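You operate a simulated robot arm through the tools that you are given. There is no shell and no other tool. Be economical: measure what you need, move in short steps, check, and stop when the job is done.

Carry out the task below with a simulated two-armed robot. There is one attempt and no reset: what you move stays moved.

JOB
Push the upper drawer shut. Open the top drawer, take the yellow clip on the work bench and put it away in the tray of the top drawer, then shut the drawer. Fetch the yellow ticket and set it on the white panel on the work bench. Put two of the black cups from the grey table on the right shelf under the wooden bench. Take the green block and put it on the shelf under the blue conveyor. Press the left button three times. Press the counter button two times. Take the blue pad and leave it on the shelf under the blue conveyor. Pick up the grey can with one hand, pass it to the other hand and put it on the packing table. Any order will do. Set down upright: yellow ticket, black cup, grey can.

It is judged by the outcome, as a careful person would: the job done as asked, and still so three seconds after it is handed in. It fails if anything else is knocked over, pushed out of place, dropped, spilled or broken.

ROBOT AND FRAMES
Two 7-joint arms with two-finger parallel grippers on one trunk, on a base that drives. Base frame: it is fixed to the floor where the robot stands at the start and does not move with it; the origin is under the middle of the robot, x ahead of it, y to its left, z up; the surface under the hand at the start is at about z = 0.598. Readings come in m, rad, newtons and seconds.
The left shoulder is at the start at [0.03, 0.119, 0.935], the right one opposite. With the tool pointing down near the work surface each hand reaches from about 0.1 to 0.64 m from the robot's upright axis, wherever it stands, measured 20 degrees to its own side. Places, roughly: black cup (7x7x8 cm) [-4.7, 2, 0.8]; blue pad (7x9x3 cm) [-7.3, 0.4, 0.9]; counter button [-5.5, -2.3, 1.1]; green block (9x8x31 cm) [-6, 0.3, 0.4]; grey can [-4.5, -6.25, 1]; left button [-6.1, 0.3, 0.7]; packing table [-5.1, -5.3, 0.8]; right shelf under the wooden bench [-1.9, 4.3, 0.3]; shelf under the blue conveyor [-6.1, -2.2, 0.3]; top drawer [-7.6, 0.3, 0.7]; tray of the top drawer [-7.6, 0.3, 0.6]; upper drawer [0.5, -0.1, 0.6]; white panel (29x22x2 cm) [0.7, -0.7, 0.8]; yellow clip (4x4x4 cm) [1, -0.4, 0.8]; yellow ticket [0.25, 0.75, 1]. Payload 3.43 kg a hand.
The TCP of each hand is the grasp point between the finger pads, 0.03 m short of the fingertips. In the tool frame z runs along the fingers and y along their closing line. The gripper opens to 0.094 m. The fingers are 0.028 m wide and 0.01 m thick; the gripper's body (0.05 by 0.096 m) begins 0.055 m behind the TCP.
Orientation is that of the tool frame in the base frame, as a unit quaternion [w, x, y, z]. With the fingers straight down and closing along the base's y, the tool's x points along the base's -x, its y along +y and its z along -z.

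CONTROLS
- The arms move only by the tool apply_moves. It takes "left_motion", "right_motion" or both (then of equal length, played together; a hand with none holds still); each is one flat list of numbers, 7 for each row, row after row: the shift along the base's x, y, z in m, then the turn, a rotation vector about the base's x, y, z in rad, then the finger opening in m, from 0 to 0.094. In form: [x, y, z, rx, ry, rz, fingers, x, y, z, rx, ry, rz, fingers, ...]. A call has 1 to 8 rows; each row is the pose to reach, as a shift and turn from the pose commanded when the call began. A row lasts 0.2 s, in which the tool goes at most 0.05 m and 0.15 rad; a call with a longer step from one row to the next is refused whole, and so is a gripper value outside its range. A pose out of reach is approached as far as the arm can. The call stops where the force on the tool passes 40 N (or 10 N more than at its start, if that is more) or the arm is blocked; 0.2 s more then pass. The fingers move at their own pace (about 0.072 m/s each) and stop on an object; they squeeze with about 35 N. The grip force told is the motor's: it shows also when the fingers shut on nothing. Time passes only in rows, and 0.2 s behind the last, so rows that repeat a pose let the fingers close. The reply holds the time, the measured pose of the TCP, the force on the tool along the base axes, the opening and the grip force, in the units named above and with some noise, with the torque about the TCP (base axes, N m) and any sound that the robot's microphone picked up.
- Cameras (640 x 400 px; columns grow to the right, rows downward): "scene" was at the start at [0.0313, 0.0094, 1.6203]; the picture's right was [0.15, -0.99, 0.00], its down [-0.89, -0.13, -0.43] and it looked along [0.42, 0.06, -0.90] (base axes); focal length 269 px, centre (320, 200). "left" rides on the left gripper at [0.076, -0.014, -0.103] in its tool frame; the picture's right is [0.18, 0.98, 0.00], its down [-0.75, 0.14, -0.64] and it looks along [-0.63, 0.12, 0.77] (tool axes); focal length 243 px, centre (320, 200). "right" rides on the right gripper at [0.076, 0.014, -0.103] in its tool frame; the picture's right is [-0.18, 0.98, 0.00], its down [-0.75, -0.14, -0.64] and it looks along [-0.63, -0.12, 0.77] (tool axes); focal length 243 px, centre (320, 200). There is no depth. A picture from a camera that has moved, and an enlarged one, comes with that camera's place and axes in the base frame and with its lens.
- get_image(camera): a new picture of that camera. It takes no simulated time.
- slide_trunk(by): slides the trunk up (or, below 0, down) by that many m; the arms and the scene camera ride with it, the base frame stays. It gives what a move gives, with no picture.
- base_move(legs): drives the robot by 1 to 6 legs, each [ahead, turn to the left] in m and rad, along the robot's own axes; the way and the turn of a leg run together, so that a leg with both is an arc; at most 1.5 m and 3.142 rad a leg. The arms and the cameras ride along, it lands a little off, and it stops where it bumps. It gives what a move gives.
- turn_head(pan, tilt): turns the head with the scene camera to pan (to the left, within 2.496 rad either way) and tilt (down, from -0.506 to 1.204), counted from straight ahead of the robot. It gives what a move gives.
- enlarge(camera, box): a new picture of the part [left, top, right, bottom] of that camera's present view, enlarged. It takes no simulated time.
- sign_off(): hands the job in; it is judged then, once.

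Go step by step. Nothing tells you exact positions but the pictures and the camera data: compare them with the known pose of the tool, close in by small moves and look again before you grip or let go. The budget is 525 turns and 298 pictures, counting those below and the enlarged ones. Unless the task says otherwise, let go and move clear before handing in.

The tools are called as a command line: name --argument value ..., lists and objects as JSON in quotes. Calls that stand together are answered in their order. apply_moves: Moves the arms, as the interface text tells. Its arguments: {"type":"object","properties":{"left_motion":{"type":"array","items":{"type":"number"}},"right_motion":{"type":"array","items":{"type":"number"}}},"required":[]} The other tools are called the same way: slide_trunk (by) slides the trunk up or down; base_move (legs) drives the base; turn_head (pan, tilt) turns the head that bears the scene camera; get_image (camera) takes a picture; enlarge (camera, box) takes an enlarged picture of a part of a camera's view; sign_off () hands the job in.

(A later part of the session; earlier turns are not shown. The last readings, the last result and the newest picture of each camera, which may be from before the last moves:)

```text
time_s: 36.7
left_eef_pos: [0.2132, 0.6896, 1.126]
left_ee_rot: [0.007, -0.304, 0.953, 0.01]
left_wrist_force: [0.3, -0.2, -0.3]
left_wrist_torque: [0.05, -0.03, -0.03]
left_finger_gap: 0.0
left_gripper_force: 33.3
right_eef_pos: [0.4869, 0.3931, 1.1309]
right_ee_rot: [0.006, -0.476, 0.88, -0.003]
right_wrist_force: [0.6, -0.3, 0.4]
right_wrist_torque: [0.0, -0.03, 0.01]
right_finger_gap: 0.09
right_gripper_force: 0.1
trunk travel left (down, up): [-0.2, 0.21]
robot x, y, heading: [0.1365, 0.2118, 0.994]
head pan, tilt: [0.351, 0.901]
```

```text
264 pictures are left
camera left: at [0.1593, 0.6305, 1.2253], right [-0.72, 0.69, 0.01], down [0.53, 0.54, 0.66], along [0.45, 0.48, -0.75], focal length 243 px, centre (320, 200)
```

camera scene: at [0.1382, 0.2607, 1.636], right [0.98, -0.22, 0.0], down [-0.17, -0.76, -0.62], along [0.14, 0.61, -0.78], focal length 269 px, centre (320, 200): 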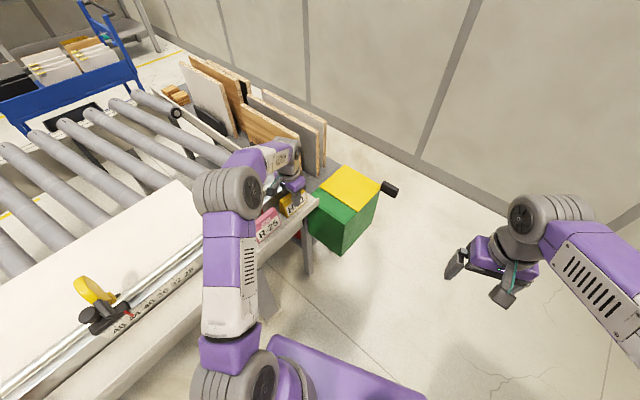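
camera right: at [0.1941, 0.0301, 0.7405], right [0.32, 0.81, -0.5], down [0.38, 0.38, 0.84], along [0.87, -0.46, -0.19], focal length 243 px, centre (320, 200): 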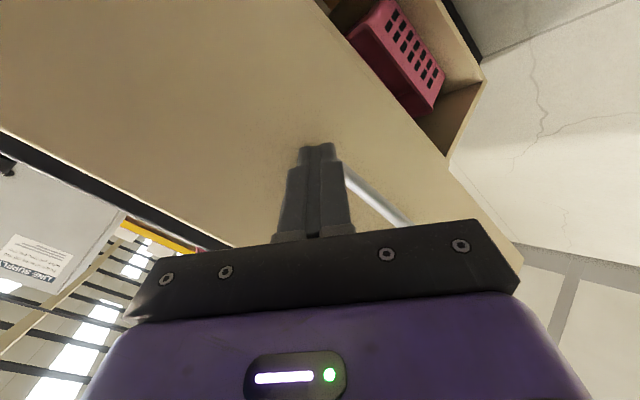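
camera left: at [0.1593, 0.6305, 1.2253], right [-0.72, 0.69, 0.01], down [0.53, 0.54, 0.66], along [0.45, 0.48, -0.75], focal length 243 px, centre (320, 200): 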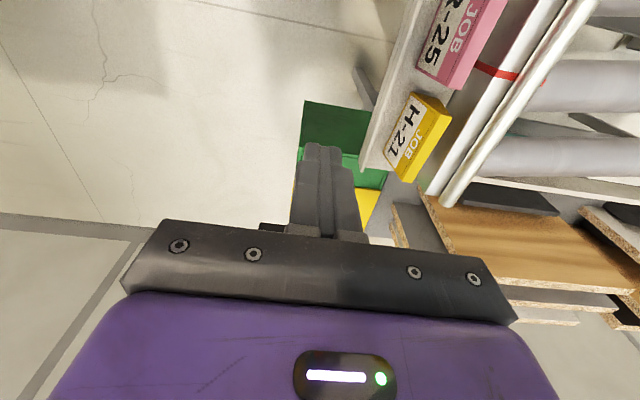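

The wedge slipped out but still stands. I look closely at its profile to choose a tilted grip.

enlarge --camera "left" --box '[360, 60, 480, 200]'

enlarge --camera "scene" --box '[240, 160, 340, 240]'

```text
2.86 times, centred on (420, 130) of left
camera zoom: at [0.1593, 0.6305, 1.2253], right [-0.72, 0.69, 0.01], down [0.53, 0.54, 0.66], along [0.45, 0.48, -0.75], focal length 693 px, centre (34, 400)
```

zoom: 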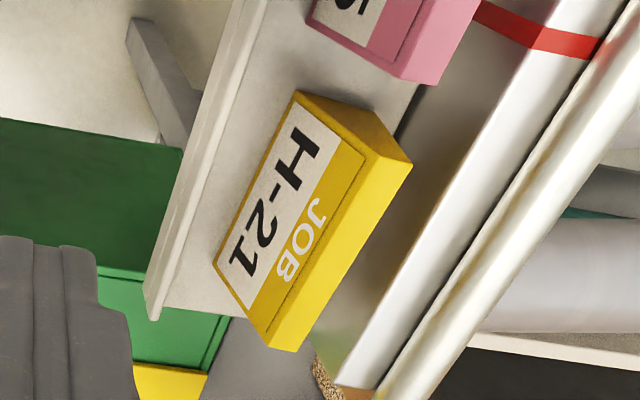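

```text
5.00 times, centred on (290, 200) of scene
camera zoom: at [0.1383, 0.2598, 1.636], right [0.98, -0.22, 0.0], down [-0.17, -0.76, -0.62], along [0.14, 0.61, -0.78], focal length 1343 px, centre (470, 200)
```

zoom: 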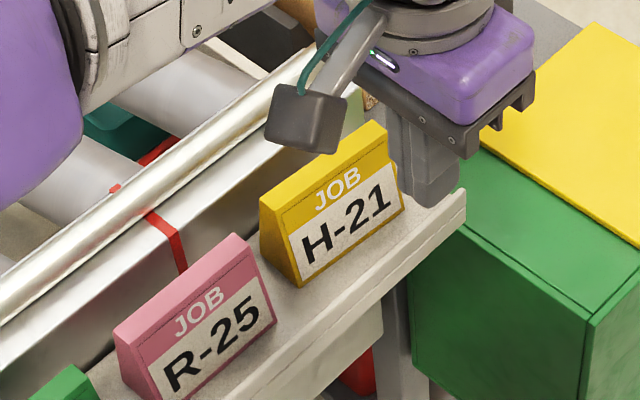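

Triangulating its corners: ticket top z≈0.98, ledge ≈0.905, center ≈(0.173,0.824); my earlier grip was ~1.5 cm too far back. I retry centred.

apply_moves --left_motion '[-0.01, 0.035, -0.01, 0, 0, 0, 0.06, -0.02, 0.07, -0.03, 0, 0, 0, 0.06, -0.03, 0.105, -0.05, 0, 0, 0, 0.06, -0.04, 0.1345, -0.07, 0, 0, 0, 0.06, -0.04, 0.1345, -0.07, 0, 0, 0, 0.06]'

get_image --camera "left"

```text
time_s: 37.9
left_eef_pos: [0.173, 0.8251, 1.0564]
left_ee_rot: [0.007, -0.303, 0.953, 0.009]
left_wrist_force: [-0.3, -0.2, 0.7]
left_wrist_torque: [0.0, -0.02, 0.02]
left_finger_gap: 0.0602
left_gripper_force: 0.1
right_eef_pos: [0.4869, 0.3927, 1.1312]
right_ee_rot: [0.006, -0.476, 0.879, -0.002]
right_wrist_force: [-0.2, -0.3, 0.8]
right_wrist_torque: [0.0, 0.01, 0.0]
right_finger_gap: 0.0899
right_gripper_force: 0.0
trunk travel left (down, up): [-0.2, 0.21]
robot x, y, heading: [0.1377, 0.2137, 0.993]
head pan, tilt: [0.351, 0.901]
```

```text
261 pictures are left
camera left: at [0.1183, 0.7662, 1.1556], right [-0.72, 0.7, 0.01], down [0.53, 0.54, 0.66], along [0.45, 0.48, -0.75], focal length 243 px, centre (320, 200)
```

left: 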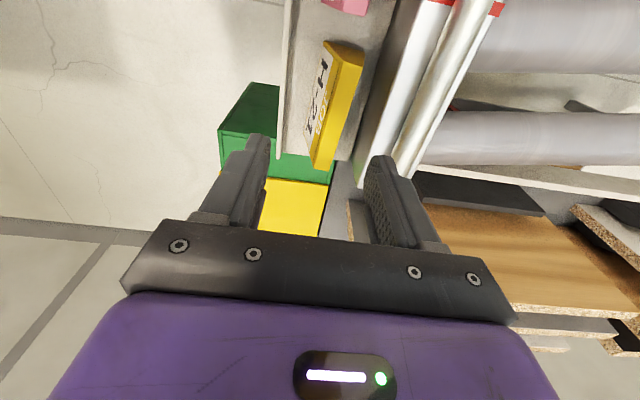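

apply_moves --left_motion '[-0.01, -0.002, -0.03, 0, 0, 0, 0.06, -0.01, -0.002, -0.06, 0, 0, 0, 0.06, -0.01, -0.002, -0.09, 0, 0, 0, 0.06, -0.01, -0.002, -0.105, 0, 0, 0, 0.06, -0.01, -0.002, -0.116, 0, 0, 0, 0.06]'

get_image --camera "left"

enlarge --camera "scene" --box '[240, 160, 340, 240]'

```text
time_s: 39.1
left_eef_pos: [0.1615, 0.8218, 0.9385]
left_ee_rot: [0.006, -0.303, 0.953, 0.009]
left_wrist_force: [0.6, 0.1, -0.2]
left_wrist_torque: [0.0, 0.01, -0.01]
left_finger_gap: 0.06
left_gripper_force: 0.0
right_eef_pos: [0.4877, 0.3933, 1.1312]
right_ee_rot: [0.006, -0.476, 0.879, -0.003]
right_wrist_force: [-0.1, 0.7, -0.8]
right_wrist_torque: [0.01, 0.0, -0.01]
right_finger_gap: 0.0899
right_gripper_force: 0.0
trunk travel left (down, up): [-0.2, 0.21]
robot x, y, heading: [0.1375, 0.2122, 0.997]
head pan, tilt: [0.351, 0.901]
```

```text
260 pictures are left
camera left: at [0.1069, 0.7635, 1.0389], right [-0.72, 0.69, 0.01], down [0.53, 0.54, 0.66], along [0.45, 0.48, -0.75], focal length 243 px, centre (320, 200)
```

left: 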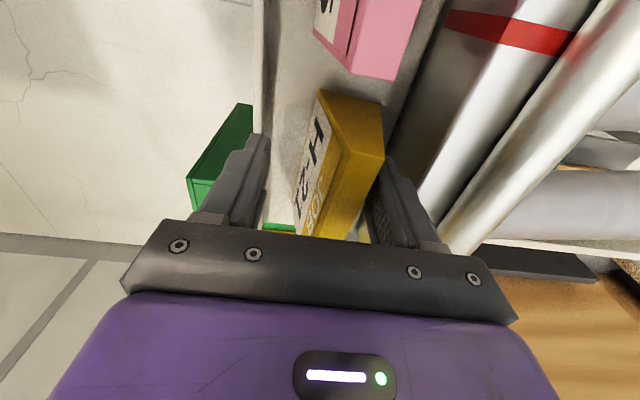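

```text
5.00 times, centred on (290, 200) of scene
camera zoom: at [0.1382, 0.2609, 1.636], right [0.98, -0.22, 0.0], down [-0.17, -0.76, -0.62], along [0.14, 0.61, -0.78], focal length 1343 px, centre (470, 200)
```

zoom: 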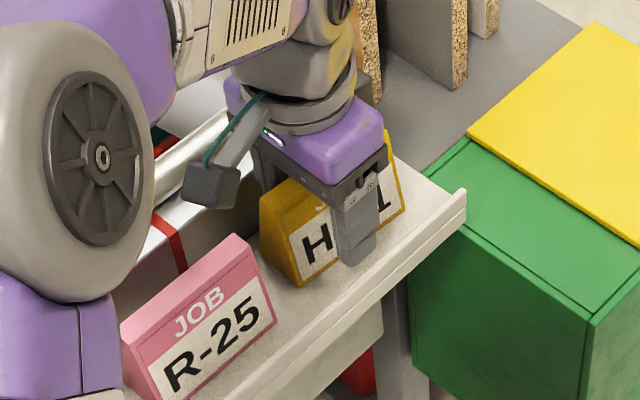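

Well centred now. I close, then lift slowly.

apply_moves --left_motion '[0, 0, 0, 0, 0, 0, 0.03, 0, 0, 0, 0, 0, 0, 0, 0, 0, 0, 0, 0, 0, 0, 0, 0, 0, 0, 0, 0, 0, 0, 0, 0.006, 0, 0, 0, 0, 0, 0, 0.014, 0, 0, 0, 0, 0, 0, 0.022, 0, 0, 0, 0]'

get_image --camera "left"

enlarge --camera "scene" --box '[240, 160, 340, 240]'

```text
time_s: 40.7
left_eef_pos: [0.1609, 0.8228, 0.962]
left_ee_rot: [0.007, -0.303, 0.953, 0.01]
left_wrist_force: [-0.1, 0.0, -0.5]
left_wrist_torque: [0.02, 0.0, 0.0]
left_finger_gap: 0.0291
left_gripper_force: 35.7
right_eef_pos: [0.4867, 0.3939, 1.1295]
right_ee_rot: [0.006, -0.476, 0.879, -0.003]
right_wrist_force: [-0.1, -0.6, -0.6]
right_wrist_torque: [0.0, -0.02, 0.0]
right_finger_gap: 0.09
right_gripper_force: 0.0
trunk travel left (down, up): [-0.2, 0.21]
robot x, y, heading: [0.1345, 0.214, 0.995]
head pan, tilt: [0.351, 0.901]
```

```text
258 pictures are left
camera left: at [0.1075, 0.7642, 1.0615], right [-0.72, 0.7, 0.01], down [0.53, 0.54, 0.66], along [0.45, 0.48, -0.75], focal length 243 px, centre (320, 200)
```

left: 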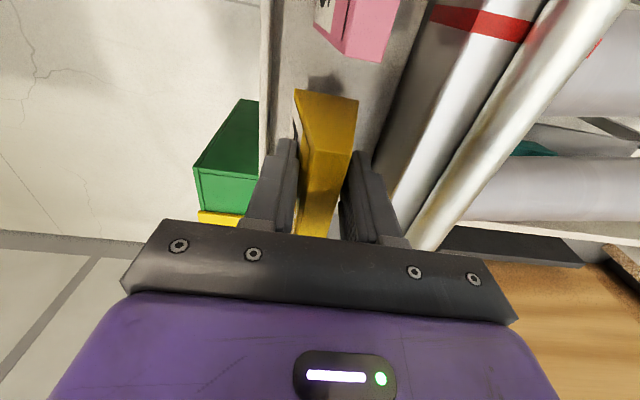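

```text
5.00 times, centred on (290, 200) of scene
camera zoom: at [0.1382, 0.2606, 1.636], right [0.98, -0.22, 0.0], down [-0.17, -0.76, -0.62], along [0.14, 0.61, -0.78], focal length 1343 px, centre (470, 200)
```

zoom: 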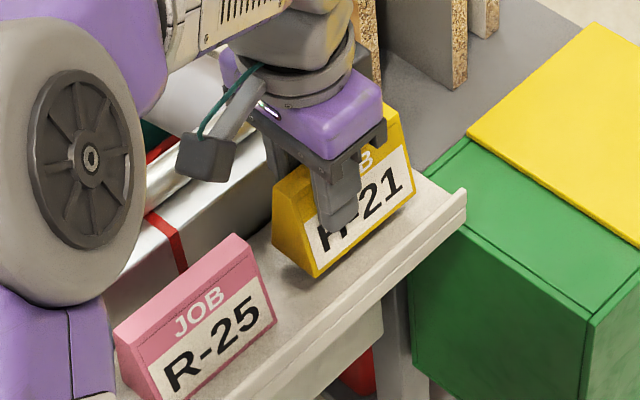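

It's lifted and held. I raise it further gently.

apply_moves --left_motion '[0, 0, 0.015, 0, 0, 0, 0, 0, 0, 0.035, 0, 0, 0, 0, 0, 0, 0.055, 0, 0, 0, 0, 0, 0, 0.08, 0, 0, 0, 0, 0.0, -0.01, 0.105, 0, 0, 0, 0, 0.0, -0.03, 0.13, 0, 0, 0, 0, 0.01, -0.05, 0.15, 0, 0, 0, 0, 0.02, -0.08, 0.16, 0, 0, 0, 0]'

get_image --camera "left"

get_image --camera "scene"

```text
time_s: 42.5
left_eef_pos: [0.181, 0.7414, 1.1247]
left_ee_rot: [0.006, -0.304, 0.953, 0.011]
left_wrist_force: [1.0, 0.2, -1.3]
left_wrist_torque: [0.0, -0.04, 0.01]
left_finger_gap: 0.0289
left_gripper_force: 35.2
right_eef_pos: [0.4871, 0.3932, 1.1305]
right_ee_rot: [0.007, -0.476, 0.88, -0.003]
right_wrist_force: [-0.3, -0.6, -0.4]
right_wrist_torque: [0.0, 0.0, 0.01]
right_finger_gap: 0.0899
right_gripper_force: 0.0
trunk travel left (down, up): [-0.2, 0.21]
robot x, y, heading: [0.1367, 0.2123, 0.994]
head pan, tilt: [0.351, 0.901]
```

```text
256 pictures are left
camera left: at [0.1273, 0.683, 1.224], right [-0.72, 0.69, 0.01], down [0.53, 0.54, 0.66], along [0.45, 0.48, -0.75], focal length 243 px, centre (320, 200)
```

left: 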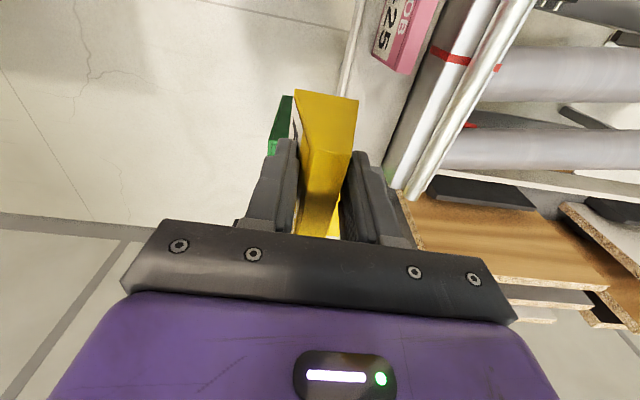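

```text
255 pictures are left
camera scene: at [0.1381, 0.2595, 1.6361], right [0.98, -0.22, 0.0], down [-0.17, -0.76, -0.62], along [0.14, 0.61, -0.78], focal length 269 px, centre (320, 200)
```

scene: 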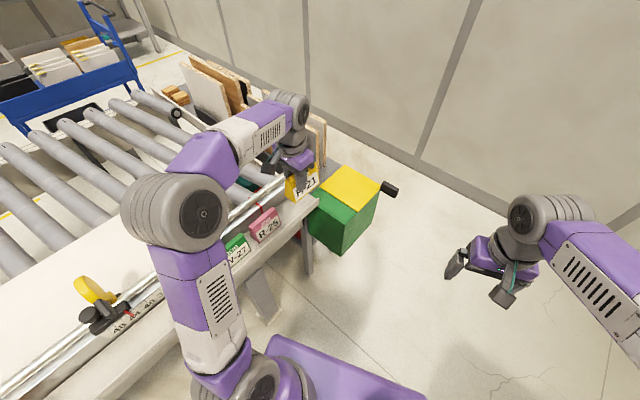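

The ticket is secured. I tuck the hand in, then drive around the left end of the bench to its back side, from where both the white panel and the clip are near.

apply_moves --left_motion '[0.002, -0.03, 0.01, 0, 0, 0, 0, 0.004, -0.065, 0.015, 0, 0, 0, 0, 0.006, -0.1, 0.02, 0, 0, 0, 0, 0.008, -0.135, 0.02, 0, 0, 0, 0, 0.01, -0.17, 0.02, 0, 0, 0, 0]'

base_move --legs '[[0, -0.45], [0.55, 0]]'

turn_head --pan -0.7 --tilt 0.8

get_image --camera "scene"

```text
time_s: 43.7
left_eef_pos: [0.1931, 0.5718, 1.1417]
left_ee_rot: [0.006, -0.304, 0.953, 0.01]
left_wrist_force: [0.6, -0.7, -0.1]
left_wrist_torque: [0.01, 0.02, 0.0]
left_finger_gap: 0.0289
left_gripper_force: 34.5
right_eef_pos: [0.4879, 0.3926, 1.1301]
right_ee_rot: [0.006, -0.476, 0.88, -0.003]
right_wrist_force: [0.0, -0.5, -0.8]
right_wrist_torque: [0.06, -0.03, 0.01]
right_finger_gap: 0.0902
right_gripper_force: 0.0
trunk travel left (down, up): [-0.2, 0.21]
robot x, y, heading: [0.135, 0.21, 1.0]
head pan, tilt: [0.351, 0.901]
```

```text
time_s: 48.1
left_eef_pos: [0.8076, 0.8175, 1.1413]
left_ee_rot: [0.007, -0.096, 0.995, 0.008]
left_wrist_force: [0.5, 0.0, -0.8]
left_wrist_torque: [0.01, -0.01, -0.01]
left_finger_gap: 0.0289
left_gripper_force: 35.2
right_eef_pos: [1.0016, 0.5342, 1.1311]
right_ee_rot: [0.004, -0.279, 0.96, -0.004]
right_wrist_force: [0.4, 0.7, 1.3]
right_wrist_torque: [0.01, 0.0, 0.01]
right_finger_gap: 0.0899
right_gripper_force: 0.2
trunk travel left (down, up): [-0.2, 0.21]
robot x, y, heading: [0.6063, 0.5102, 0.567]
head pan, tilt: [0.351, 0.901]
```

```text
time_s: 49.4
left_eef_pos: [0.8066, 0.8183, 1.1391]
left_ee_rot: [0.008, -0.096, 0.995, 0.008]
left_wrist_force: [0.2, -0.6, 0.1]
left_wrist_torque: [0.01, 0.04, 0.0]
left_finger_gap: 0.0288
left_gripper_force: 34.9
right_eef_pos: [1.0017, 0.5348, 1.1303]
right_ee_rot: [0.005, -0.28, 0.96, -0.004]
right_wrist_force: [-0.3, 0.0, 0.0]
right_wrist_torque: [0.04, 0.01, -0.01]
right_finger_gap: 0.0899
right_gripper_force: 0.1
trunk travel left (down, up): [-0.2, 0.21]
robot x, y, heading: [0.6071, 0.5141, 0.576]
head pan, tilt: [-0.7, 0.799]
```

```text
254 pictures are left
camera scene: at [0.6636, 0.4868, 1.6439], right [-0.13, -0.99, 0.0], down [-0.71, 0.09, -0.7], along [0.69, -0.09, -0.72], focal length 269 px, centre (320, 200)
```

scene: 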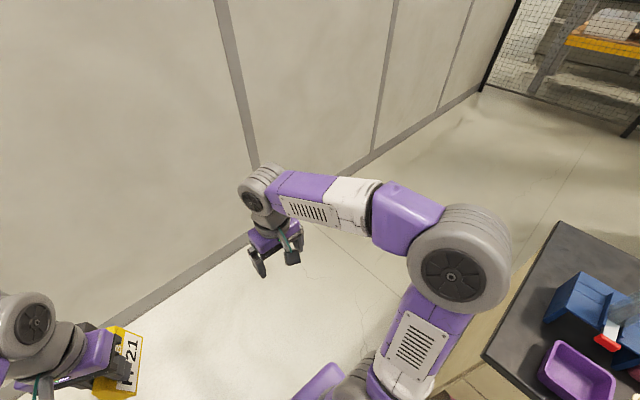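

The lane past the bench end is clear (wall at ~1.3 m). I drive ahead, turn right, and go along the bench end to the back.

base_move --legs '[[0.52, 0.04], [0, -1.56], [0.8, 0]]'

turn_head --pan -0.4 --tilt 0.7

get_image --camera "scene"

```text
time_s: 60.1
left_eef_pos: [1.8376, -0.0275, 1.141]
left_ee_rot: [0.011, 0.608, 0.794, 0.0]
left_wrist_force: [0.5, -0.4, -0.4]
left_wrist_torque: [-0.01, 0.02, 0.05]
left_finger_gap: 0.0284
left_gripper_force: 35.1
right_eef_pos: [1.5677, -0.2405, 1.1303]
right_ee_rot: [0.002, 0.45, 0.893, -0.007]
right_wrist_force: [0.5, -0.1, -0.8]
right_wrist_torque: [0.01, 0.0, -0.01]
right_finger_gap: 0.0902
right_gripper_force: 0.0
trunk travel left (down, up): [-0.2, 0.21]
robot x, y, heading: [1.5175, 0.1524, -0.928]
head pan, tilt: [-0.7, 0.799]
```

```text
time_s: 61.0
left_eef_pos: [1.8371, -0.0271, 1.1416]
left_ee_rot: [0.011, 0.609, 0.793, 0.0]
left_wrist_force: [-0.4, -0.6, 0.5]
left_wrist_torque: [-0.02, 0.03, 0.01]
left_finger_gap: 0.0284
left_gripper_force: 35.0
right_eef_pos: [1.5691, -0.2402, 1.1305]
right_ee_rot: [0.001, 0.45, 0.893, -0.006]
right_wrist_force: [-0.3, 0.2, -1.2]
right_wrist_torque: [-0.02, -0.02, 0.01]
right_finger_gap: 0.0901
right_gripper_force: 0.1
trunk travel left (down, up): [-0.2, 0.21]
robot x, y, heading: [1.5168, 0.1452, -0.928]
head pan, tilt: [-0.4, 0.7]
```

```text
253 pictures are left
camera scene: at [1.5228, 0.0923, 1.6522], right [-0.97, -0.24, 0.0], down [-0.15, 0.63, -0.76], along [0.18, -0.74, -0.64], focal length 269 px, centre (320, 200)
```

scene: 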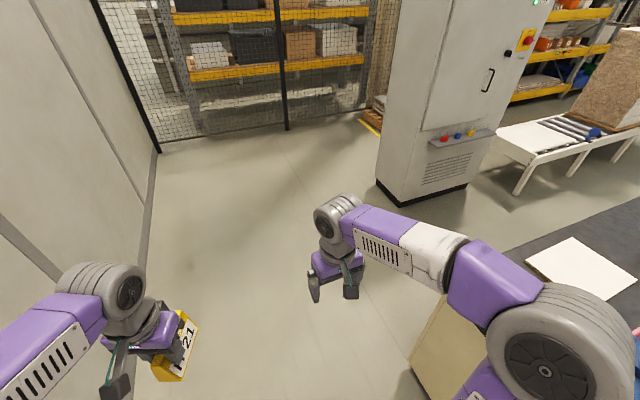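

Clear behind the bench too. I continue to the back lane and turn along it.

base_move --legs '[[0.88, 0], [0, -1.59], [0.6, 0]]'

turn_head --pan -0.7 --tilt 0.9

get_image --camera "scene"

```text
time_s: 72.5
left_eef_pos: [1.3706, -1.2063, 1.1408]
left_ee_rot: [0.008, 0.994, 0.111, -0.008]
left_wrist_force: [0.6, 0.4, -0.8]
left_wrist_torque: [0.01, 0.03, 0.02]
left_finger_gap: 0.0276
left_gripper_force: 34.9
right_eef_pos: [1.1677, -0.9288, 1.1304]
right_ee_rot: [-0.004, 0.956, 0.293, -0.006]
right_wrist_force: [-0.3, 0.4, -1.2]
right_wrist_torque: [0.01, -0.02, 0.0]
right_finger_gap: 0.09
right_gripper_force: 0.0
trunk travel left (down, up): [-0.2, 0.21]
robot x, y, heading: [1.559, -0.895, -2.539]
head pan, tilt: [-0.4, 0.7]
```

```text
time_s: 73.3
left_eef_pos: [1.3709, -1.206, 1.1419]
left_ee_rot: [0.008, 0.994, 0.112, -0.008]
left_wrist_force: [-0.8, 0.3, 0.9]
left_wrist_torque: [0.01, -0.03, 0.03]
left_finger_gap: 0.0274
left_gripper_force: 34.7
right_eef_pos: [1.1688, -0.9282, 1.1302]
right_ee_rot: [-0.004, 0.956, 0.293, -0.005]
right_wrist_force: [-0.5, 0.3, 0.1]
right_wrist_torque: [0.0, -0.03, 0.03]
right_finger_gap: 0.0902
right_gripper_force: 0.2
trunk travel left (down, up): [-0.2, 0.21]
robot x, y, heading: [1.5628, -0.8966, -2.539]
head pan, tilt: [-0.7, 0.901]
```

```text
252 pictures are left
camera scene: at [1.5112, -0.8706, 1.6361], right [0.1, 1.0, 0.0], down [0.78, -0.08, -0.62], along [-0.62, 0.06, -0.78], focal length 269 px, centre (320, 200)
```

scene: 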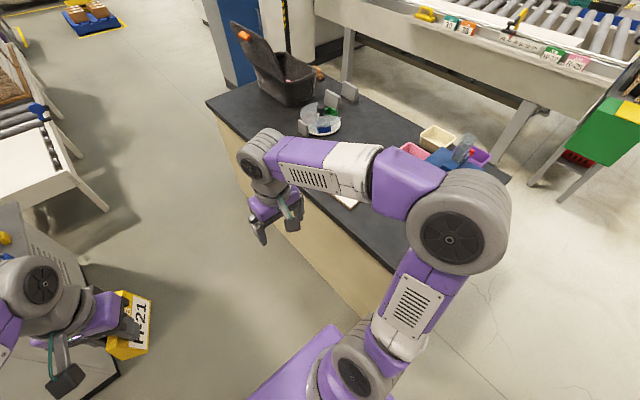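

The grip gap shrinks slowly (ticket creeping), so I go on promptly: ahead, turn to face the bench from behind.

base_move --legs '[[0.42, 0], [0, -1.55]]'

turn_head --pan 0.0 --tilt 0.95

get_image --camera "scene"

```text
time_s: 79.6
left_eef_pos: [0.9022, -0.9514, 1.1394]
left_ee_rot: [0.0, 0.793, -0.609, -0.011]
left_wrist_force: [0.5, 0.2, -0.4]
left_wrist_torque: [-0.01, 0.01, -0.03]
left_finger_gap: 0.0273
left_gripper_force: 35.6
right_eef_pos: [1.1734, -0.7391, 1.1306]
right_ee_rot: [-0.006, 0.893, -0.45, -0.002]
right_wrist_force: [-0.4, 0.4, 0.3]
right_wrist_torque: [-0.02, 0.02, -0.03]
right_finger_gap: 0.0903
right_gripper_force: 0.1
trunk travel left (down, up): [-0.2, 0.21]
robot x, y, heading: [1.2225, -1.1306, 2.212]
head pan, tilt: [-0.7, 0.901]
```

```text
time_s: 80.7
left_eef_pos: [0.902, -0.952, 1.1413]
left_ee_rot: [0.001, 0.793, -0.608, -0.011]
left_wrist_force: [-0.6, 0.2, -0.6]
left_wrist_torque: [0.01, -0.03, -0.01]
left_finger_gap: 0.0269
left_gripper_force: 35.1
right_eef_pos: [1.1731, -0.7378, 1.1301]
right_ee_rot: [-0.006, 0.893, -0.451, -0.001]
right_wrist_force: [-0.3, 0.1, 0.2]
right_wrist_torque: [-0.01, 0.02, 0.02]
right_finger_gap: 0.0901
right_gripper_force: 0.0
trunk travel left (down, up): [-0.2, 0.21]
robot x, y, heading: [1.2243, -1.1291, 2.208]
head pan, tilt: [0.0, 0.949]
```

```text
251 pictures are left
camera scene: at [1.1961, -1.0952, 1.6324], right [0.8, 0.6, 0.0], down [0.49, -0.65, -0.58], along [-0.35, 0.47, -0.81], focal length 269 px, centre (320, 200)
```

scene: 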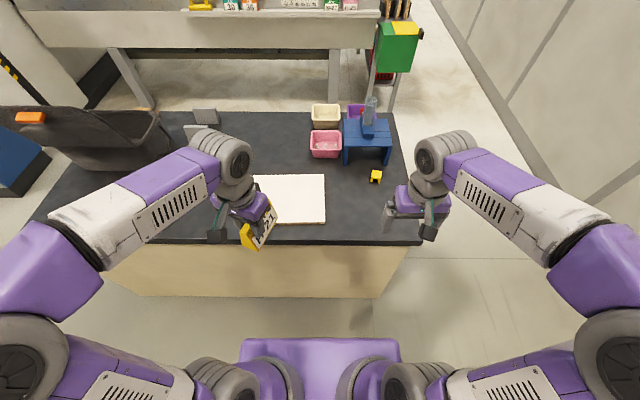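

The panel is ahead-left and the yellow clip stands free beside the blue stool. I edge forward 10 cm and look at the ticket in hand.

base_move --legs '[[0.1, 0]]'

enlarge --camera "scene" --box '[190, 120, 400, 260]'

get_image --camera "left"

```text
time_s: 81.8
left_eef_pos: [0.8434, -0.8721, 1.1412]
left_ee_rot: [0.001, 0.793, -0.609, -0.01]
left_wrist_force: [0.6, 0.7, -0.7]
left_wrist_torque: [-0.05, 0.01, 0.02]
left_finger_gap: 0.0272
left_gripper_force: 35.1
right_eef_pos: [1.1141, -0.6592, 1.1296]
right_ee_rot: [-0.006, 0.892, -0.452, 0.0]
right_wrist_force: [0.0, 0.4, -0.1]
right_wrist_torque: [-0.01, 0.02, -0.01]
right_finger_gap: 0.0899
right_gripper_force: 0.1
trunk travel left (down, up): [-0.2, 0.21]
robot x, y, heading: [1.161, -1.0498, 2.215]
head pan, tilt: [0.0, 0.949]
```

```text
2.86 times, centred on (295, 190) of scene
camera zoom: at [1.1365, -1.0156, 1.6324], right [0.8, 0.6, 0.0], down [0.49, -0.65, -0.58], along [-0.35, 0.47, -0.81], focal length 768 px, centre (391, 229)
```

zoom: 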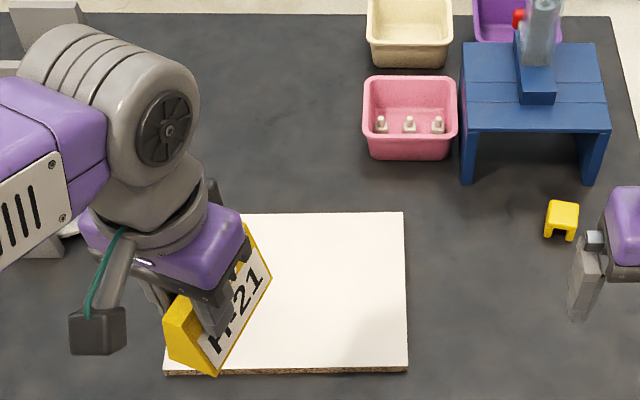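

```text
249 pictures are left
camera left: at [0.8789, -0.9443, 1.2406], right [-0.9, -0.43, 0.01], down [-0.32, 0.68, 0.66], along [-0.29, 0.59, -0.75], focal length 243 px, centre (320, 200)
```

left: 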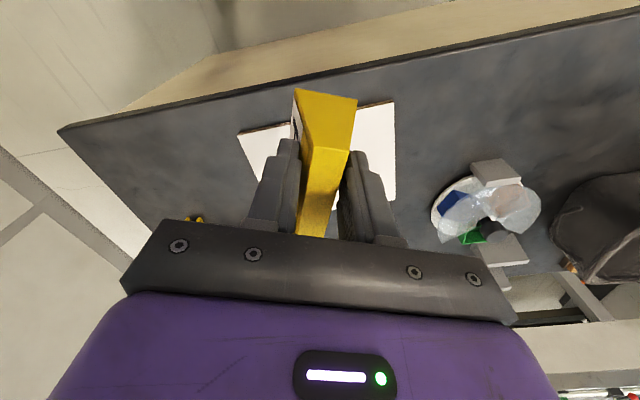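

Ticket is near the panel already. I move over the panel's centre and down to z≈0.92.

apply_moves --left_motion '[-0.02, 0.035, 0, 0, 0, 0, 0, -0.04, 0.07, -0.015, 0, 0, 0, 0, -0.06, 0.105, -0.035, 0, 0, 0, 0, -0.08, 0.141, -0.06, 0, 0, 0, 0, -0.1, 0.177, -0.085, 0, 0, 0, 0, -0.1, 0.177, -0.13, 0, 0, 0, 0, -0.1, 0.177, -0.175, 0, 0, 0, 0, -0.1, 0.177, -0.215, 0, 0, 0, 0]'

enlarge --camera "scene" --box '[190, 120, 400, 260]'

get_image --camera "left"

```text
time_s: 83.6
left_eef_pos: [0.7437, -0.6941, 0.9239]
left_ee_rot: [-0.001, 0.793, -0.609, -0.011]
left_wrist_force: [0.1, 0.2, 0.1]
left_wrist_torque: [0.0, -0.01, 0.02]
left_finger_gap: 0.0273
left_gripper_force: 34.5
right_eef_pos: [1.1132, -0.659, 1.1302]
right_ee_rot: [-0.007, 0.893, -0.451, 0.0]
right_wrist_force: [0.1, 0.1, 0.0]
right_wrist_torque: [0.01, 0.0, -0.03]
right_finger_gap: 0.0899
right_gripper_force: 0.1
trunk travel left (down, up): [-0.2, 0.21]
robot x, y, heading: [1.1665, -1.0512, 2.209]
head pan, tilt: [0.0, 0.949]
```

```text
2.86 times, centred on (295, 190) of scene
camera zoom: at [1.137, -1.0163, 1.6324], right [0.8, 0.6, 0.0], down [0.49, -0.65, -0.58], along [-0.35, 0.47, -0.81], focal length 768 px, centre (391, 229)
```

zoom: 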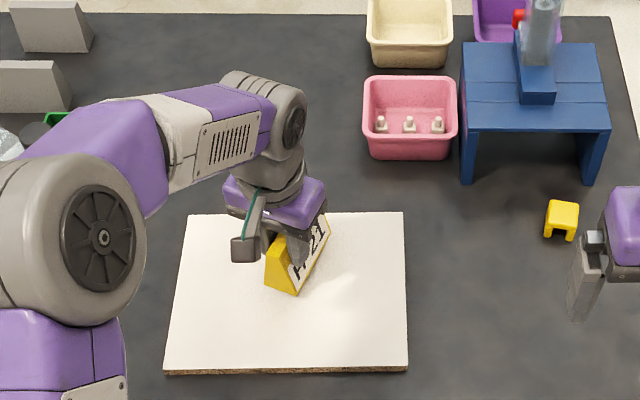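

```text
247 pictures are left
camera left: at [0.7798, -0.7668, 1.0227], right [-0.9, -0.43, 0.01], down [-0.32, 0.68, 0.66], along [-0.29, 0.59, -0.75], focal length 243 px, centre (320, 200)
```

left: 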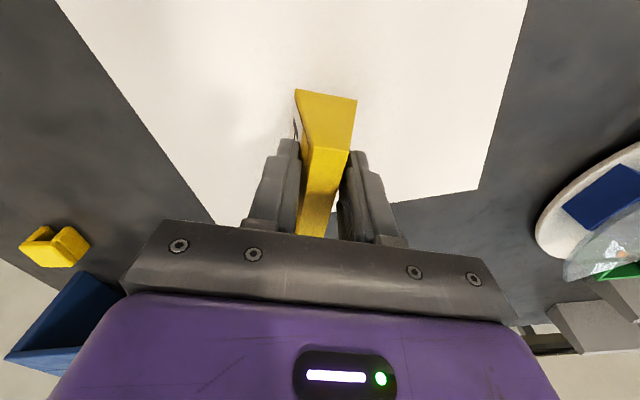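

apply_moves --left_motion '[0, 0, -0.03, 0, 0, 0, 0, 0, 0, -0.055, 0, 0, 0, 0, 0, 0, -0.067, 0, 0, 0, 0, 0, 0, -0.073, 0, 0, 0, 0]'

apply_moves --left_motion '[0, 0, -0.003, 0, 0, 0, 0, 0, 0, -0.006, 0, 0, 0, 0, 0, 0, -0.009, 0, 0, 0, 0]'

enlarge --camera "scene" --box '[230, 150, 350, 230]'

```text
time_s: 84.1
left_eef_pos: [0.7439, -0.6928, 0.9023]
left_ee_rot: [0.0, 0.793, -0.609, -0.013]
left_wrist_force: [2.4, -4.4, 10.4]
left_wrist_torque: [-0.15, -0.06, 0.01]
left_finger_gap: 0.028
left_gripper_force: 35.5
right_eef_pos: [1.1146, -0.6611, 1.1308]
right_ee_rot: [-0.007, 0.893, -0.45, -0.002]
right_wrist_force: [-0.3, 0.1, 0.0]
right_wrist_torque: [0.01, -0.01, 0.0]
right_finger_gap: 0.0899
right_gripper_force: 0.0
trunk travel left (down, up): [-0.2, 0.21]
robot x, y, heading: [1.1588, -1.0521, 2.208]
head pan, tilt: [0.0, 0.949]
stopped in row 2 (left hand): the force on the tool passed its limit at 48 N (the readings are from after the stop); the commanded pose is now the measured one
```

```text
time_s: 84.7
left_eef_pos: [0.7424, -0.6908, 0.9022]
left_ee_rot: [-0.002, 0.794, -0.608, -0.018]
left_wrist_force: [2.6, -5.5, 18.3]
left_wrist_torque: [-0.53, -0.18, 0.03]
left_finger_gap: 0.0278
left_gripper_force: 35.1
right_eef_pos: [1.1148, -0.6605, 1.1309]
right_ee_rot: [-0.007, 0.893, -0.45, -0.001]
right_wrist_force: [-0.9, 0.1, 0.3]
right_wrist_torque: [-0.02, -0.03, 0.01]
right_finger_gap: 0.0901
right_gripper_force: 0.0
trunk travel left (down, up): [-0.2, 0.21]
robot x, y, heading: [1.1604, -1.0506, 2.211]
head pan, tilt: [0.0, 0.949]
stopped in row 3 (left hand): the force on the tool passed its limit at 43 N (the readings are from after the stop); the commanded pose is now the measured one
```

```text
5.00 times, centred on (290, 190) of scene
camera zoom: at [1.1381, -1.0174, 1.6324], right [0.8, 0.6, 0.0], down [0.49, -0.65, -0.58], along [-0.35, 0.47, -0.81], focal length 1343 px, centre (470, 250)
```

zoom: 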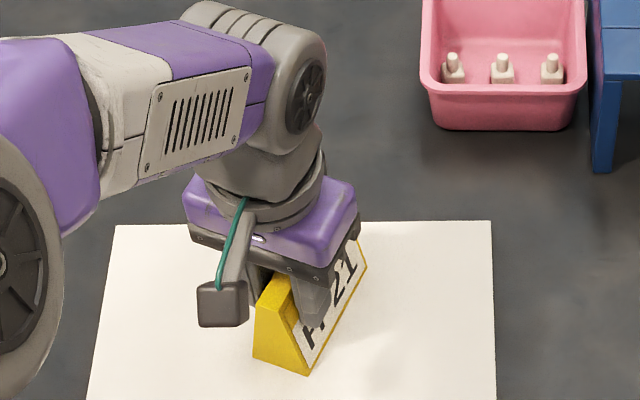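

Contact: the ticket rests on the panel. I release gently and look.

apply_moves --left_motion '[0, 0, 0.001, 0, 0, 0, 0.026, 0, 0, 0.001, 0, 0, 0, 0.034, 0, 0, 0.001, 0, 0, 0, 0.05, 0, 0, 0.001, 0, 0, 0, 0.07, 0, 0, 0.001, 0, 0, 0, 0.07]'

enlarge --camera "scene" --box '[230, 150, 350, 230]'

get_image --camera "left"

```text
time_s: 85.9
left_eef_pos: [0.7423, -0.6905, 0.9008]
left_ee_rot: [-0.002, 0.794, -0.608, -0.017]
left_wrist_force: [0.7, -0.2, 0.1]
left_wrist_torque: [0.0, 0.03, 0.03]
left_finger_gap: 0.0697
left_gripper_force: 0.0
right_eef_pos: [1.1118, -0.6594, 1.1306]
right_ee_rot: [-0.005, 0.893, -0.45, 0.0]
right_wrist_force: [-0.1, 0.3, -1.0]
right_wrist_torque: [-0.03, 0.03, -0.02]
right_finger_gap: 0.09
right_gripper_force: 0.1
trunk travel left (down, up): [-0.2, 0.21]
robot x, y, heading: [1.1621, -1.0513, 2.212]
head pan, tilt: [0.0, 0.949]
```

```text
5.00 times, centred on (290, 190) of scene
camera zoom: at [1.1371, -1.0165, 1.6324], right [0.8, 0.6, 0.0], down [0.49, -0.65, -0.58], along [-0.35, 0.47, -0.81], focal length 1343 px, centre (470, 250)
```

zoom: 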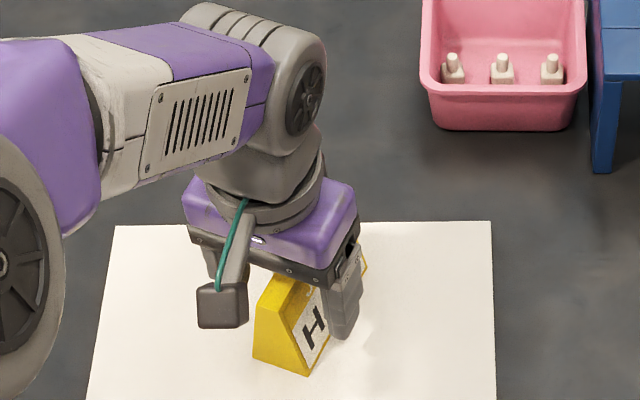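

```text
244 pictures are left
camera left: at [0.7783, -0.7646, 1.0001], right [-0.9, -0.43, 0.01], down [-0.32, 0.68, 0.67], along [-0.3, 0.6, -0.75], focal length 243 px, centre (320, 200)
```

left: 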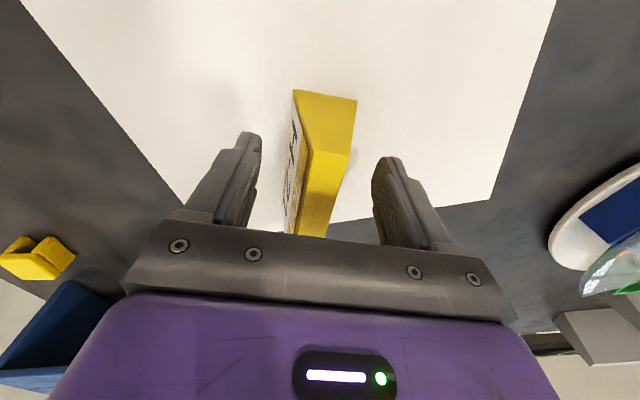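

Ticket stands upright on the panel. I raise the left hand clear and look at the clip.

apply_moves --left_motion '[0, 0, 0.03, 0, 0, 0, 0.07, 0, 0, 0.07, 0, 0, 0, 0.07, 0, 0, 0.11, 0, 0, 0, 0.07, 0, 0, 0.15, 0, 0, 0, 0.07, 0, 0, 0.19, 0, 0, 0, 0.07, 0.02, -0.04, 0.21, 0, 0, 0, 0.07, 0.04, -0.08, 0.22, 0, 0, 0, 0.07, 0.06, -0.12, 0.22, 0, 0, 0, 0.07]' --right_motion '[-0.02, 0.03, 0, 0, 0, 0, 0.08, -0.04, 0.06, 0, 0, 0, 0, 0.08, -0.06, 0.09, 0, 0, 0, 0, 0.08, -0.08, 0.12, 0, 0, 0, 0, 0.08, -0.1, 0.15, -0.02, 0, 0, 0, 0.08, -0.12, 0.17, -0.05, 0, 0, 0, 0.08, -0.13, 0.18, -0.08, 0, 0, 0, 0.08, -0.13, 0.18, -0.1, 0, 0, 0, 0.08]'

get_image --camera "right"

enlarge --camera "scene" --box '[230, 90, 440, 230]'

```text
time_s: 87.7
left_eef_pos: [0.8044, -0.8108, 1.1227]
left_ee_rot: [-0.002, 0.794, -0.608, -0.017]
left_wrist_force: [-0.1, -0.4, -0.4]
left_wrist_torque: [0.04, 0.0, 0.02]
left_finger_gap: 0.0698
left_gripper_force: 0.0
right_eef_pos: [0.9841, -0.4806, 1.0311]
right_ee_rot: [-0.007, 0.893, -0.451, -0.001]
right_wrist_force: [0.4, -1.0, 0.6]
right_wrist_torque: [0.03, -0.01, -0.02]
right_finger_gap: 0.0801
right_gripper_force: 0.0
trunk travel left (down, up): [-0.2, 0.21]
robot x, y, heading: [1.1612, -1.0497, 2.216]
head pan, tilt: [0.0, 0.949]
```

```text
243 pictures are left
camera right: at [1.0175, -0.5522, 1.1341], right [-0.9, -0.44, -0.01], down [-0.34, 0.68, 0.65], along [-0.28, 0.59, -0.76], focal length 243 px, centre (320, 200)
```

right: 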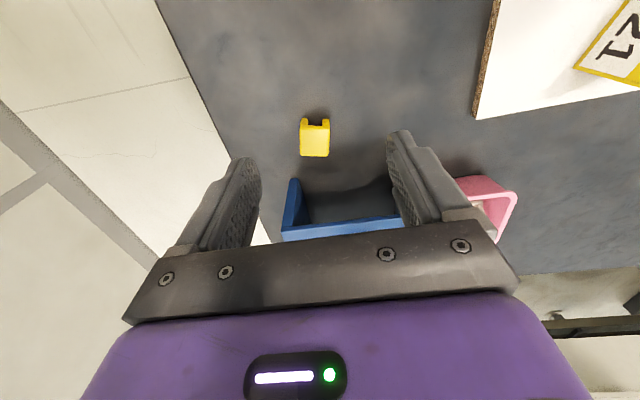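

```text
2.86 times, centred on (335, 160) of scene
camera zoom: at [1.1379, -1.0185, 1.6325], right [0.8, 0.6, 0.0], down [0.49, -0.65, -0.58], along [-0.35, 0.47, -0.81], focal length 768 px, centre (277, 314)
```

zoom: 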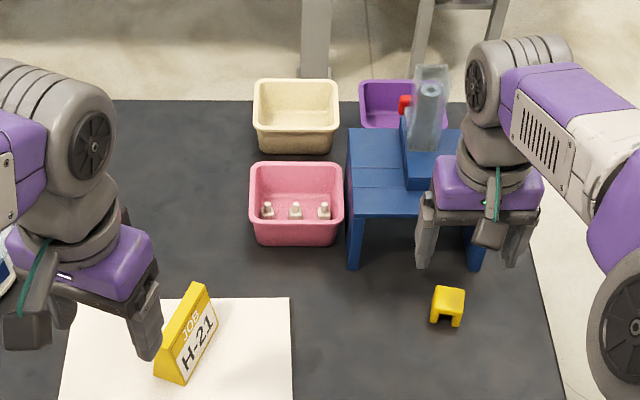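

Clip centre ≈(0.969,-0.437), top z≈0.885; closing axis suits its sides. I move over it and descend part way.

apply_moves --right_motion '[-0.008, 0.022, -0.02, 0, 0, 0, 0.08, -0.015, 0.044, -0.04, 0, 0, 0, 0.08, -0.015, 0.044, -0.08, 0, 0, 0, 0.08, -0.015, 0.044, -0.105, 0, 0, 0, 0.08]'

get_image --camera "right"

enlarge --camera "scene" --box '[310, 100, 450, 200]'

```text
time_s: 88.7
left_eef_pos: [0.8023, -0.8091, 1.1204]
left_ee_rot: [-0.003, 0.794, -0.608, -0.017]
left_wrist_force: [-0.3, -0.8, 0.0]
left_wrist_torque: [-0.01, 0.03, -0.01]
left_finger_gap: 0.07
left_gripper_force: 0.0
right_eef_pos: [0.9693, -0.4364, 0.9238]
right_ee_rot: [-0.006, 0.893, -0.45, 0.0]
right_wrist_force: [0.5, 0.4, 0.0]
right_wrist_torque: [0.01, 0.01, 0.01]
right_finger_gap: 0.0799
right_gripper_force: 0.0
trunk travel left (down, up): [-0.2, 0.21]
robot x, y, heading: [1.1621, -1.053, 2.213]
head pan, tilt: [0.0, 0.949]
```

```text
241 pictures are left
camera right: at [1.0031, -0.5075, 1.0278], right [-0.9, -0.44, -0.01], down [-0.34, 0.68, 0.65], along [-0.28, 0.59, -0.76], focal length 243 px, centre (320, 200)
```

right: 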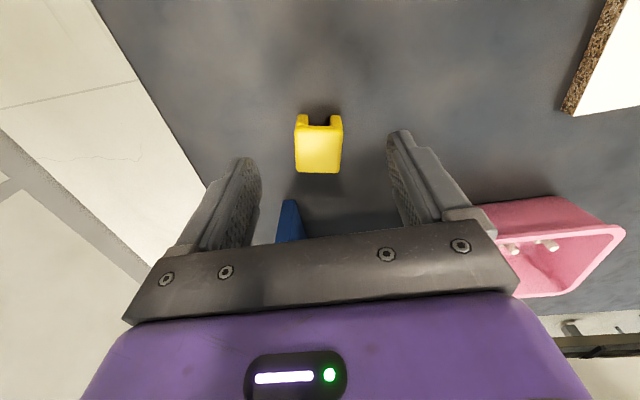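

```text
4.00 times, centred on (380, 150) of scene
camera zoom: at [1.137, -1.0162, 1.6324], right [0.8, 0.6, 0.0], down [0.49, -0.65, -0.58], along [-0.35, 0.47, -0.81], focal length 1075 px, centre (80, 400)
```

zoom: 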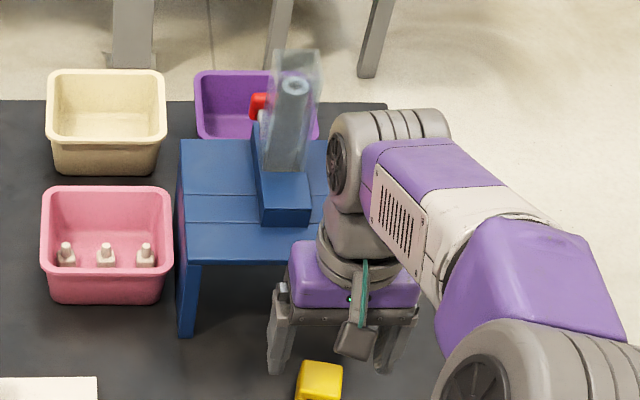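

Centred. I descend and close on the clip.

apply_moves --right_motion '[0, 0, -0.02, 0, 0, 0, 0.08, 0, 0, -0.038, 0, 0, 0, 0.08, 0, 0, -0.044, 0, 0, 0, 0.06, 0, 0, -0.044, 0, 0, 0, 0.02, 0, 0, -0.044, 0, 0, 0, 0.02, 0, 0, -0.044, 0, 0, 0, 0.02]'

get_image --camera "right"

```text
time_s: 90.1
left_eef_pos: [0.8028, -0.8093, 1.1207]
left_ee_rot: [-0.002, 0.794, -0.608, -0.017]
left_wrist_force: [0.3, -0.4, -0.4]
left_wrist_torque: [0.0, -0.03, -0.03]
left_finger_gap: 0.07
left_gripper_force: 0.1
right_eef_pos: [0.9697, -0.4351, 0.8822]
right_ee_rot: [-0.006, 0.893, -0.451, -0.001]
right_wrist_force: [0.5, -0.9, -0.8]
right_wrist_torque: [0.01, 0.02, 0.03]
right_finger_gap: 0.0369
right_gripper_force: 34.5
trunk travel left (down, up): [-0.2, 0.21]
robot x, y, heading: [1.1621, -1.0473, 2.214]
head pan, tilt: [0.0, 0.949]
```

```text
239 pictures are left
camera right: at [1.0022, -0.5065, 0.9848], right [-0.9, -0.44, -0.01], down [-0.34, 0.68, 0.65], along [-0.28, 0.59, -0.76], focal length 243 px, centre (320, 200)
```

right: 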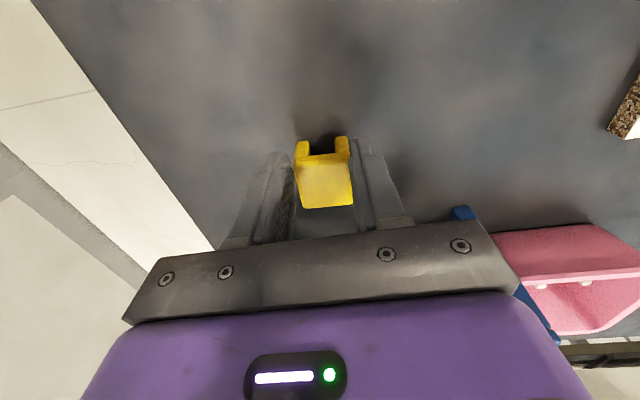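

The clip is gripped. I lift it clear and tuck both hands in for the drive.

apply_moves --right_motion '[0, 0, 0.03, 0, 0, 0, 0.02, 0, 0, 0.07, 0, 0, 0, 0.02, 0, 0, 0.11, 0, 0, 0, 0.02, 0, 0, 0.15, 0, 0, 0, 0.02, 0.01, -0.03, 0.19, 0, 0, 0, 0.02, 0.02, -0.07, 0.21, 0, 0, 0, 0.02, 0.03, -0.11, 0.23, 0, 0, 0, 0.02, 0.04, -0.15, 0.23, 0, 0, 0, 0.02]'

apply_moves --right_motion '[0.02, -0.035, 0, 0, 0, 0, 0.02, 0.03, -0.07, 0, 0, 0, 0, 0.02]'

base_move --legs '[[-0.1, 0], [0, 1.57]]'

turn_head --pan 0.0 --tilt 0.4

get_image --camera "scene"

get_image --camera "right"

```text
refused: row 5 steps farther than a row can; nothing moved
```

```text
time_s: 90.7
left_eef_pos: [0.8028, -0.8095, 1.1211]
left_ee_rot: [-0.002, 0.794, -0.608, -0.017]
left_wrist_force: [0.5, -0.7, -0.1]
left_wrist_torque: [-0.02, -0.03, 0.0]
left_finger_gap: 0.0699
left_gripper_force: 0.0
right_eef_pos: [0.9972, -0.504, 0.8818]
right_ee_rot: [-0.007, 0.892, -0.451, -0.002]
right_wrist_force: [0.2, 0.7, -0.4]
right_wrist_torque: [-0.03, 0.02, 0.0]
right_finger_gap: 0.0366
right_gripper_force: 35.2
trunk travel left (down, up): [-0.2, 0.21]
robot x, y, heading: [1.162, -1.0492, 2.213]
head pan, tilt: [0.0, 0.949]
```

```text
time_s: 95.7
left_eef_pos: [0.9825, -1.4919, 1.1209]
left_ee_rot: [0.01, 0.99, 0.137, -0.013]
left_wrist_force: [-0.1, 0.3, 0.2]
left_wrist_torque: [0.01, 0.03, 0.0]
left_finger_gap: 0.0699
left_gripper_force: 0.0
right_eef_pos: [0.6761, -1.3012, 0.8823]
right_ee_rot: [-0.004, 0.948, 0.318, -0.005]
right_wrist_force: [-0.7, 1.5, -0.3]
right_wrist_torque: [0.01, -0.04, -0.02]
right_finger_gap: 0.0199
right_gripper_force: 0.1
trunk travel left (down, up): [-0.2, 0.21]
robot x, y, heading: [1.2217, -1.1347, -2.482]
head pan, tilt: [0.0, 0.949]
```

```text
time_s: 96.7
left_eef_pos: [0.9839, -1.4914, 1.1213]
left_ee_rot: [0.011, 0.99, 0.138, -0.014]
left_wrist_force: [0.0, -0.7, -0.6]
left_wrist_torque: [0.0, -0.05, 0.0]
left_finger_gap: 0.0699
left_gripper_force: 0.0
right_eef_pos: [0.6761, -1.3003, 0.8823]
right_ee_rot: [-0.004, 0.948, 0.319, -0.004]
right_wrist_force: [0.0, 0.8, -0.5]
right_wrist_torque: [0.01, 0.0, -0.01]
right_finger_gap: 0.02
right_gripper_force: 0.0
trunk travel left (down, up): [-0.2, 0.21]
robot x, y, heading: [1.2249, -1.1275, -2.488]
head pan, tilt: [0.0, 0.4]
```

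```text
238 pictures are left
camera scene: at [1.1716, -1.1675, 1.6789], right [-0.61, 0.79, 0.0], down [0.31, 0.24, -0.92], along [-0.73, -0.56, -0.39], focal length 269 px, centre (320, 200)
```

scene: 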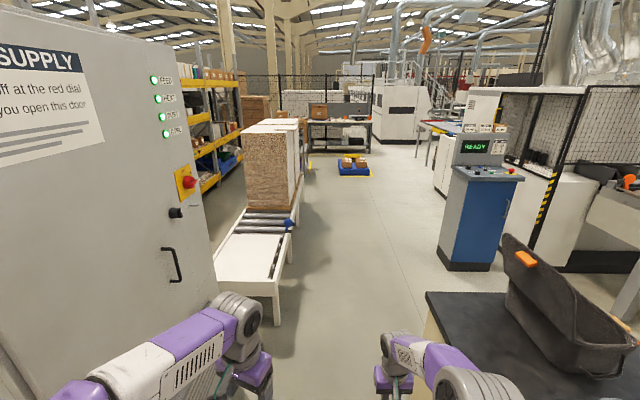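

```text
237 pictures are left
camera right: at [0.747, -1.2663, 0.9848], right [0.45, -0.89, -0.01], down [-0.68, -0.34, 0.65], along [-0.58, -0.28, -0.76], focal length 243 px, centre (320, 200)
```

right: 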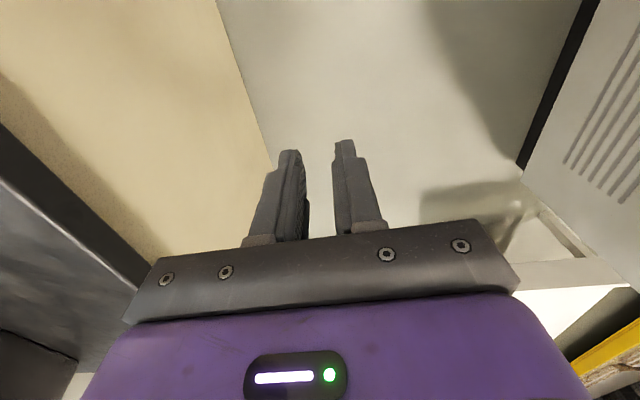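

The lift call was refused and the following moves swept the hand low; the clip was lost. I must look back at the bench to see the state.

turn_head --pan -1.57 --tilt 0.9

get_image --camera "scene"

```text
time_s: 98.3
left_eef_pos: [0.9833, -1.4925, 1.12]
left_ee_rot: [0.011, 0.99, 0.138, -0.014]
left_wrist_force: [0.1, -0.3, -0.4]
left_wrist_torque: [0.03, 0.0, -0.03]
left_finger_gap: 0.0702
left_gripper_force: 0.0
right_eef_pos: [0.6761, -1.3013, 0.882]
right_ee_rot: [-0.004, 0.948, 0.318, -0.005]
right_wrist_force: [0.6, -0.6, 0.0]
right_wrist_torque: [-0.01, -0.01, 0.03]
right_finger_gap: 0.0201
right_gripper_force: 0.1
trunk travel left (down, up): [-0.2, 0.21]
robot x, y, heading: [1.218, -1.1268, -2.486]
head pan, tilt: [-1.571, 0.901]
```

```text
236 pictures are left
camera scene: at [1.1992, -1.0513, 1.636], right [0.79, 0.61, 0.0], down [0.48, -0.62, -0.62], along [-0.38, 0.49, -0.78], focal length 269 px, centre (320, 200)
```

scene: 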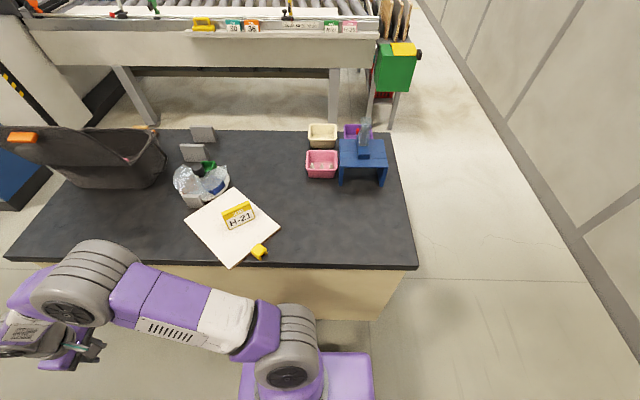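

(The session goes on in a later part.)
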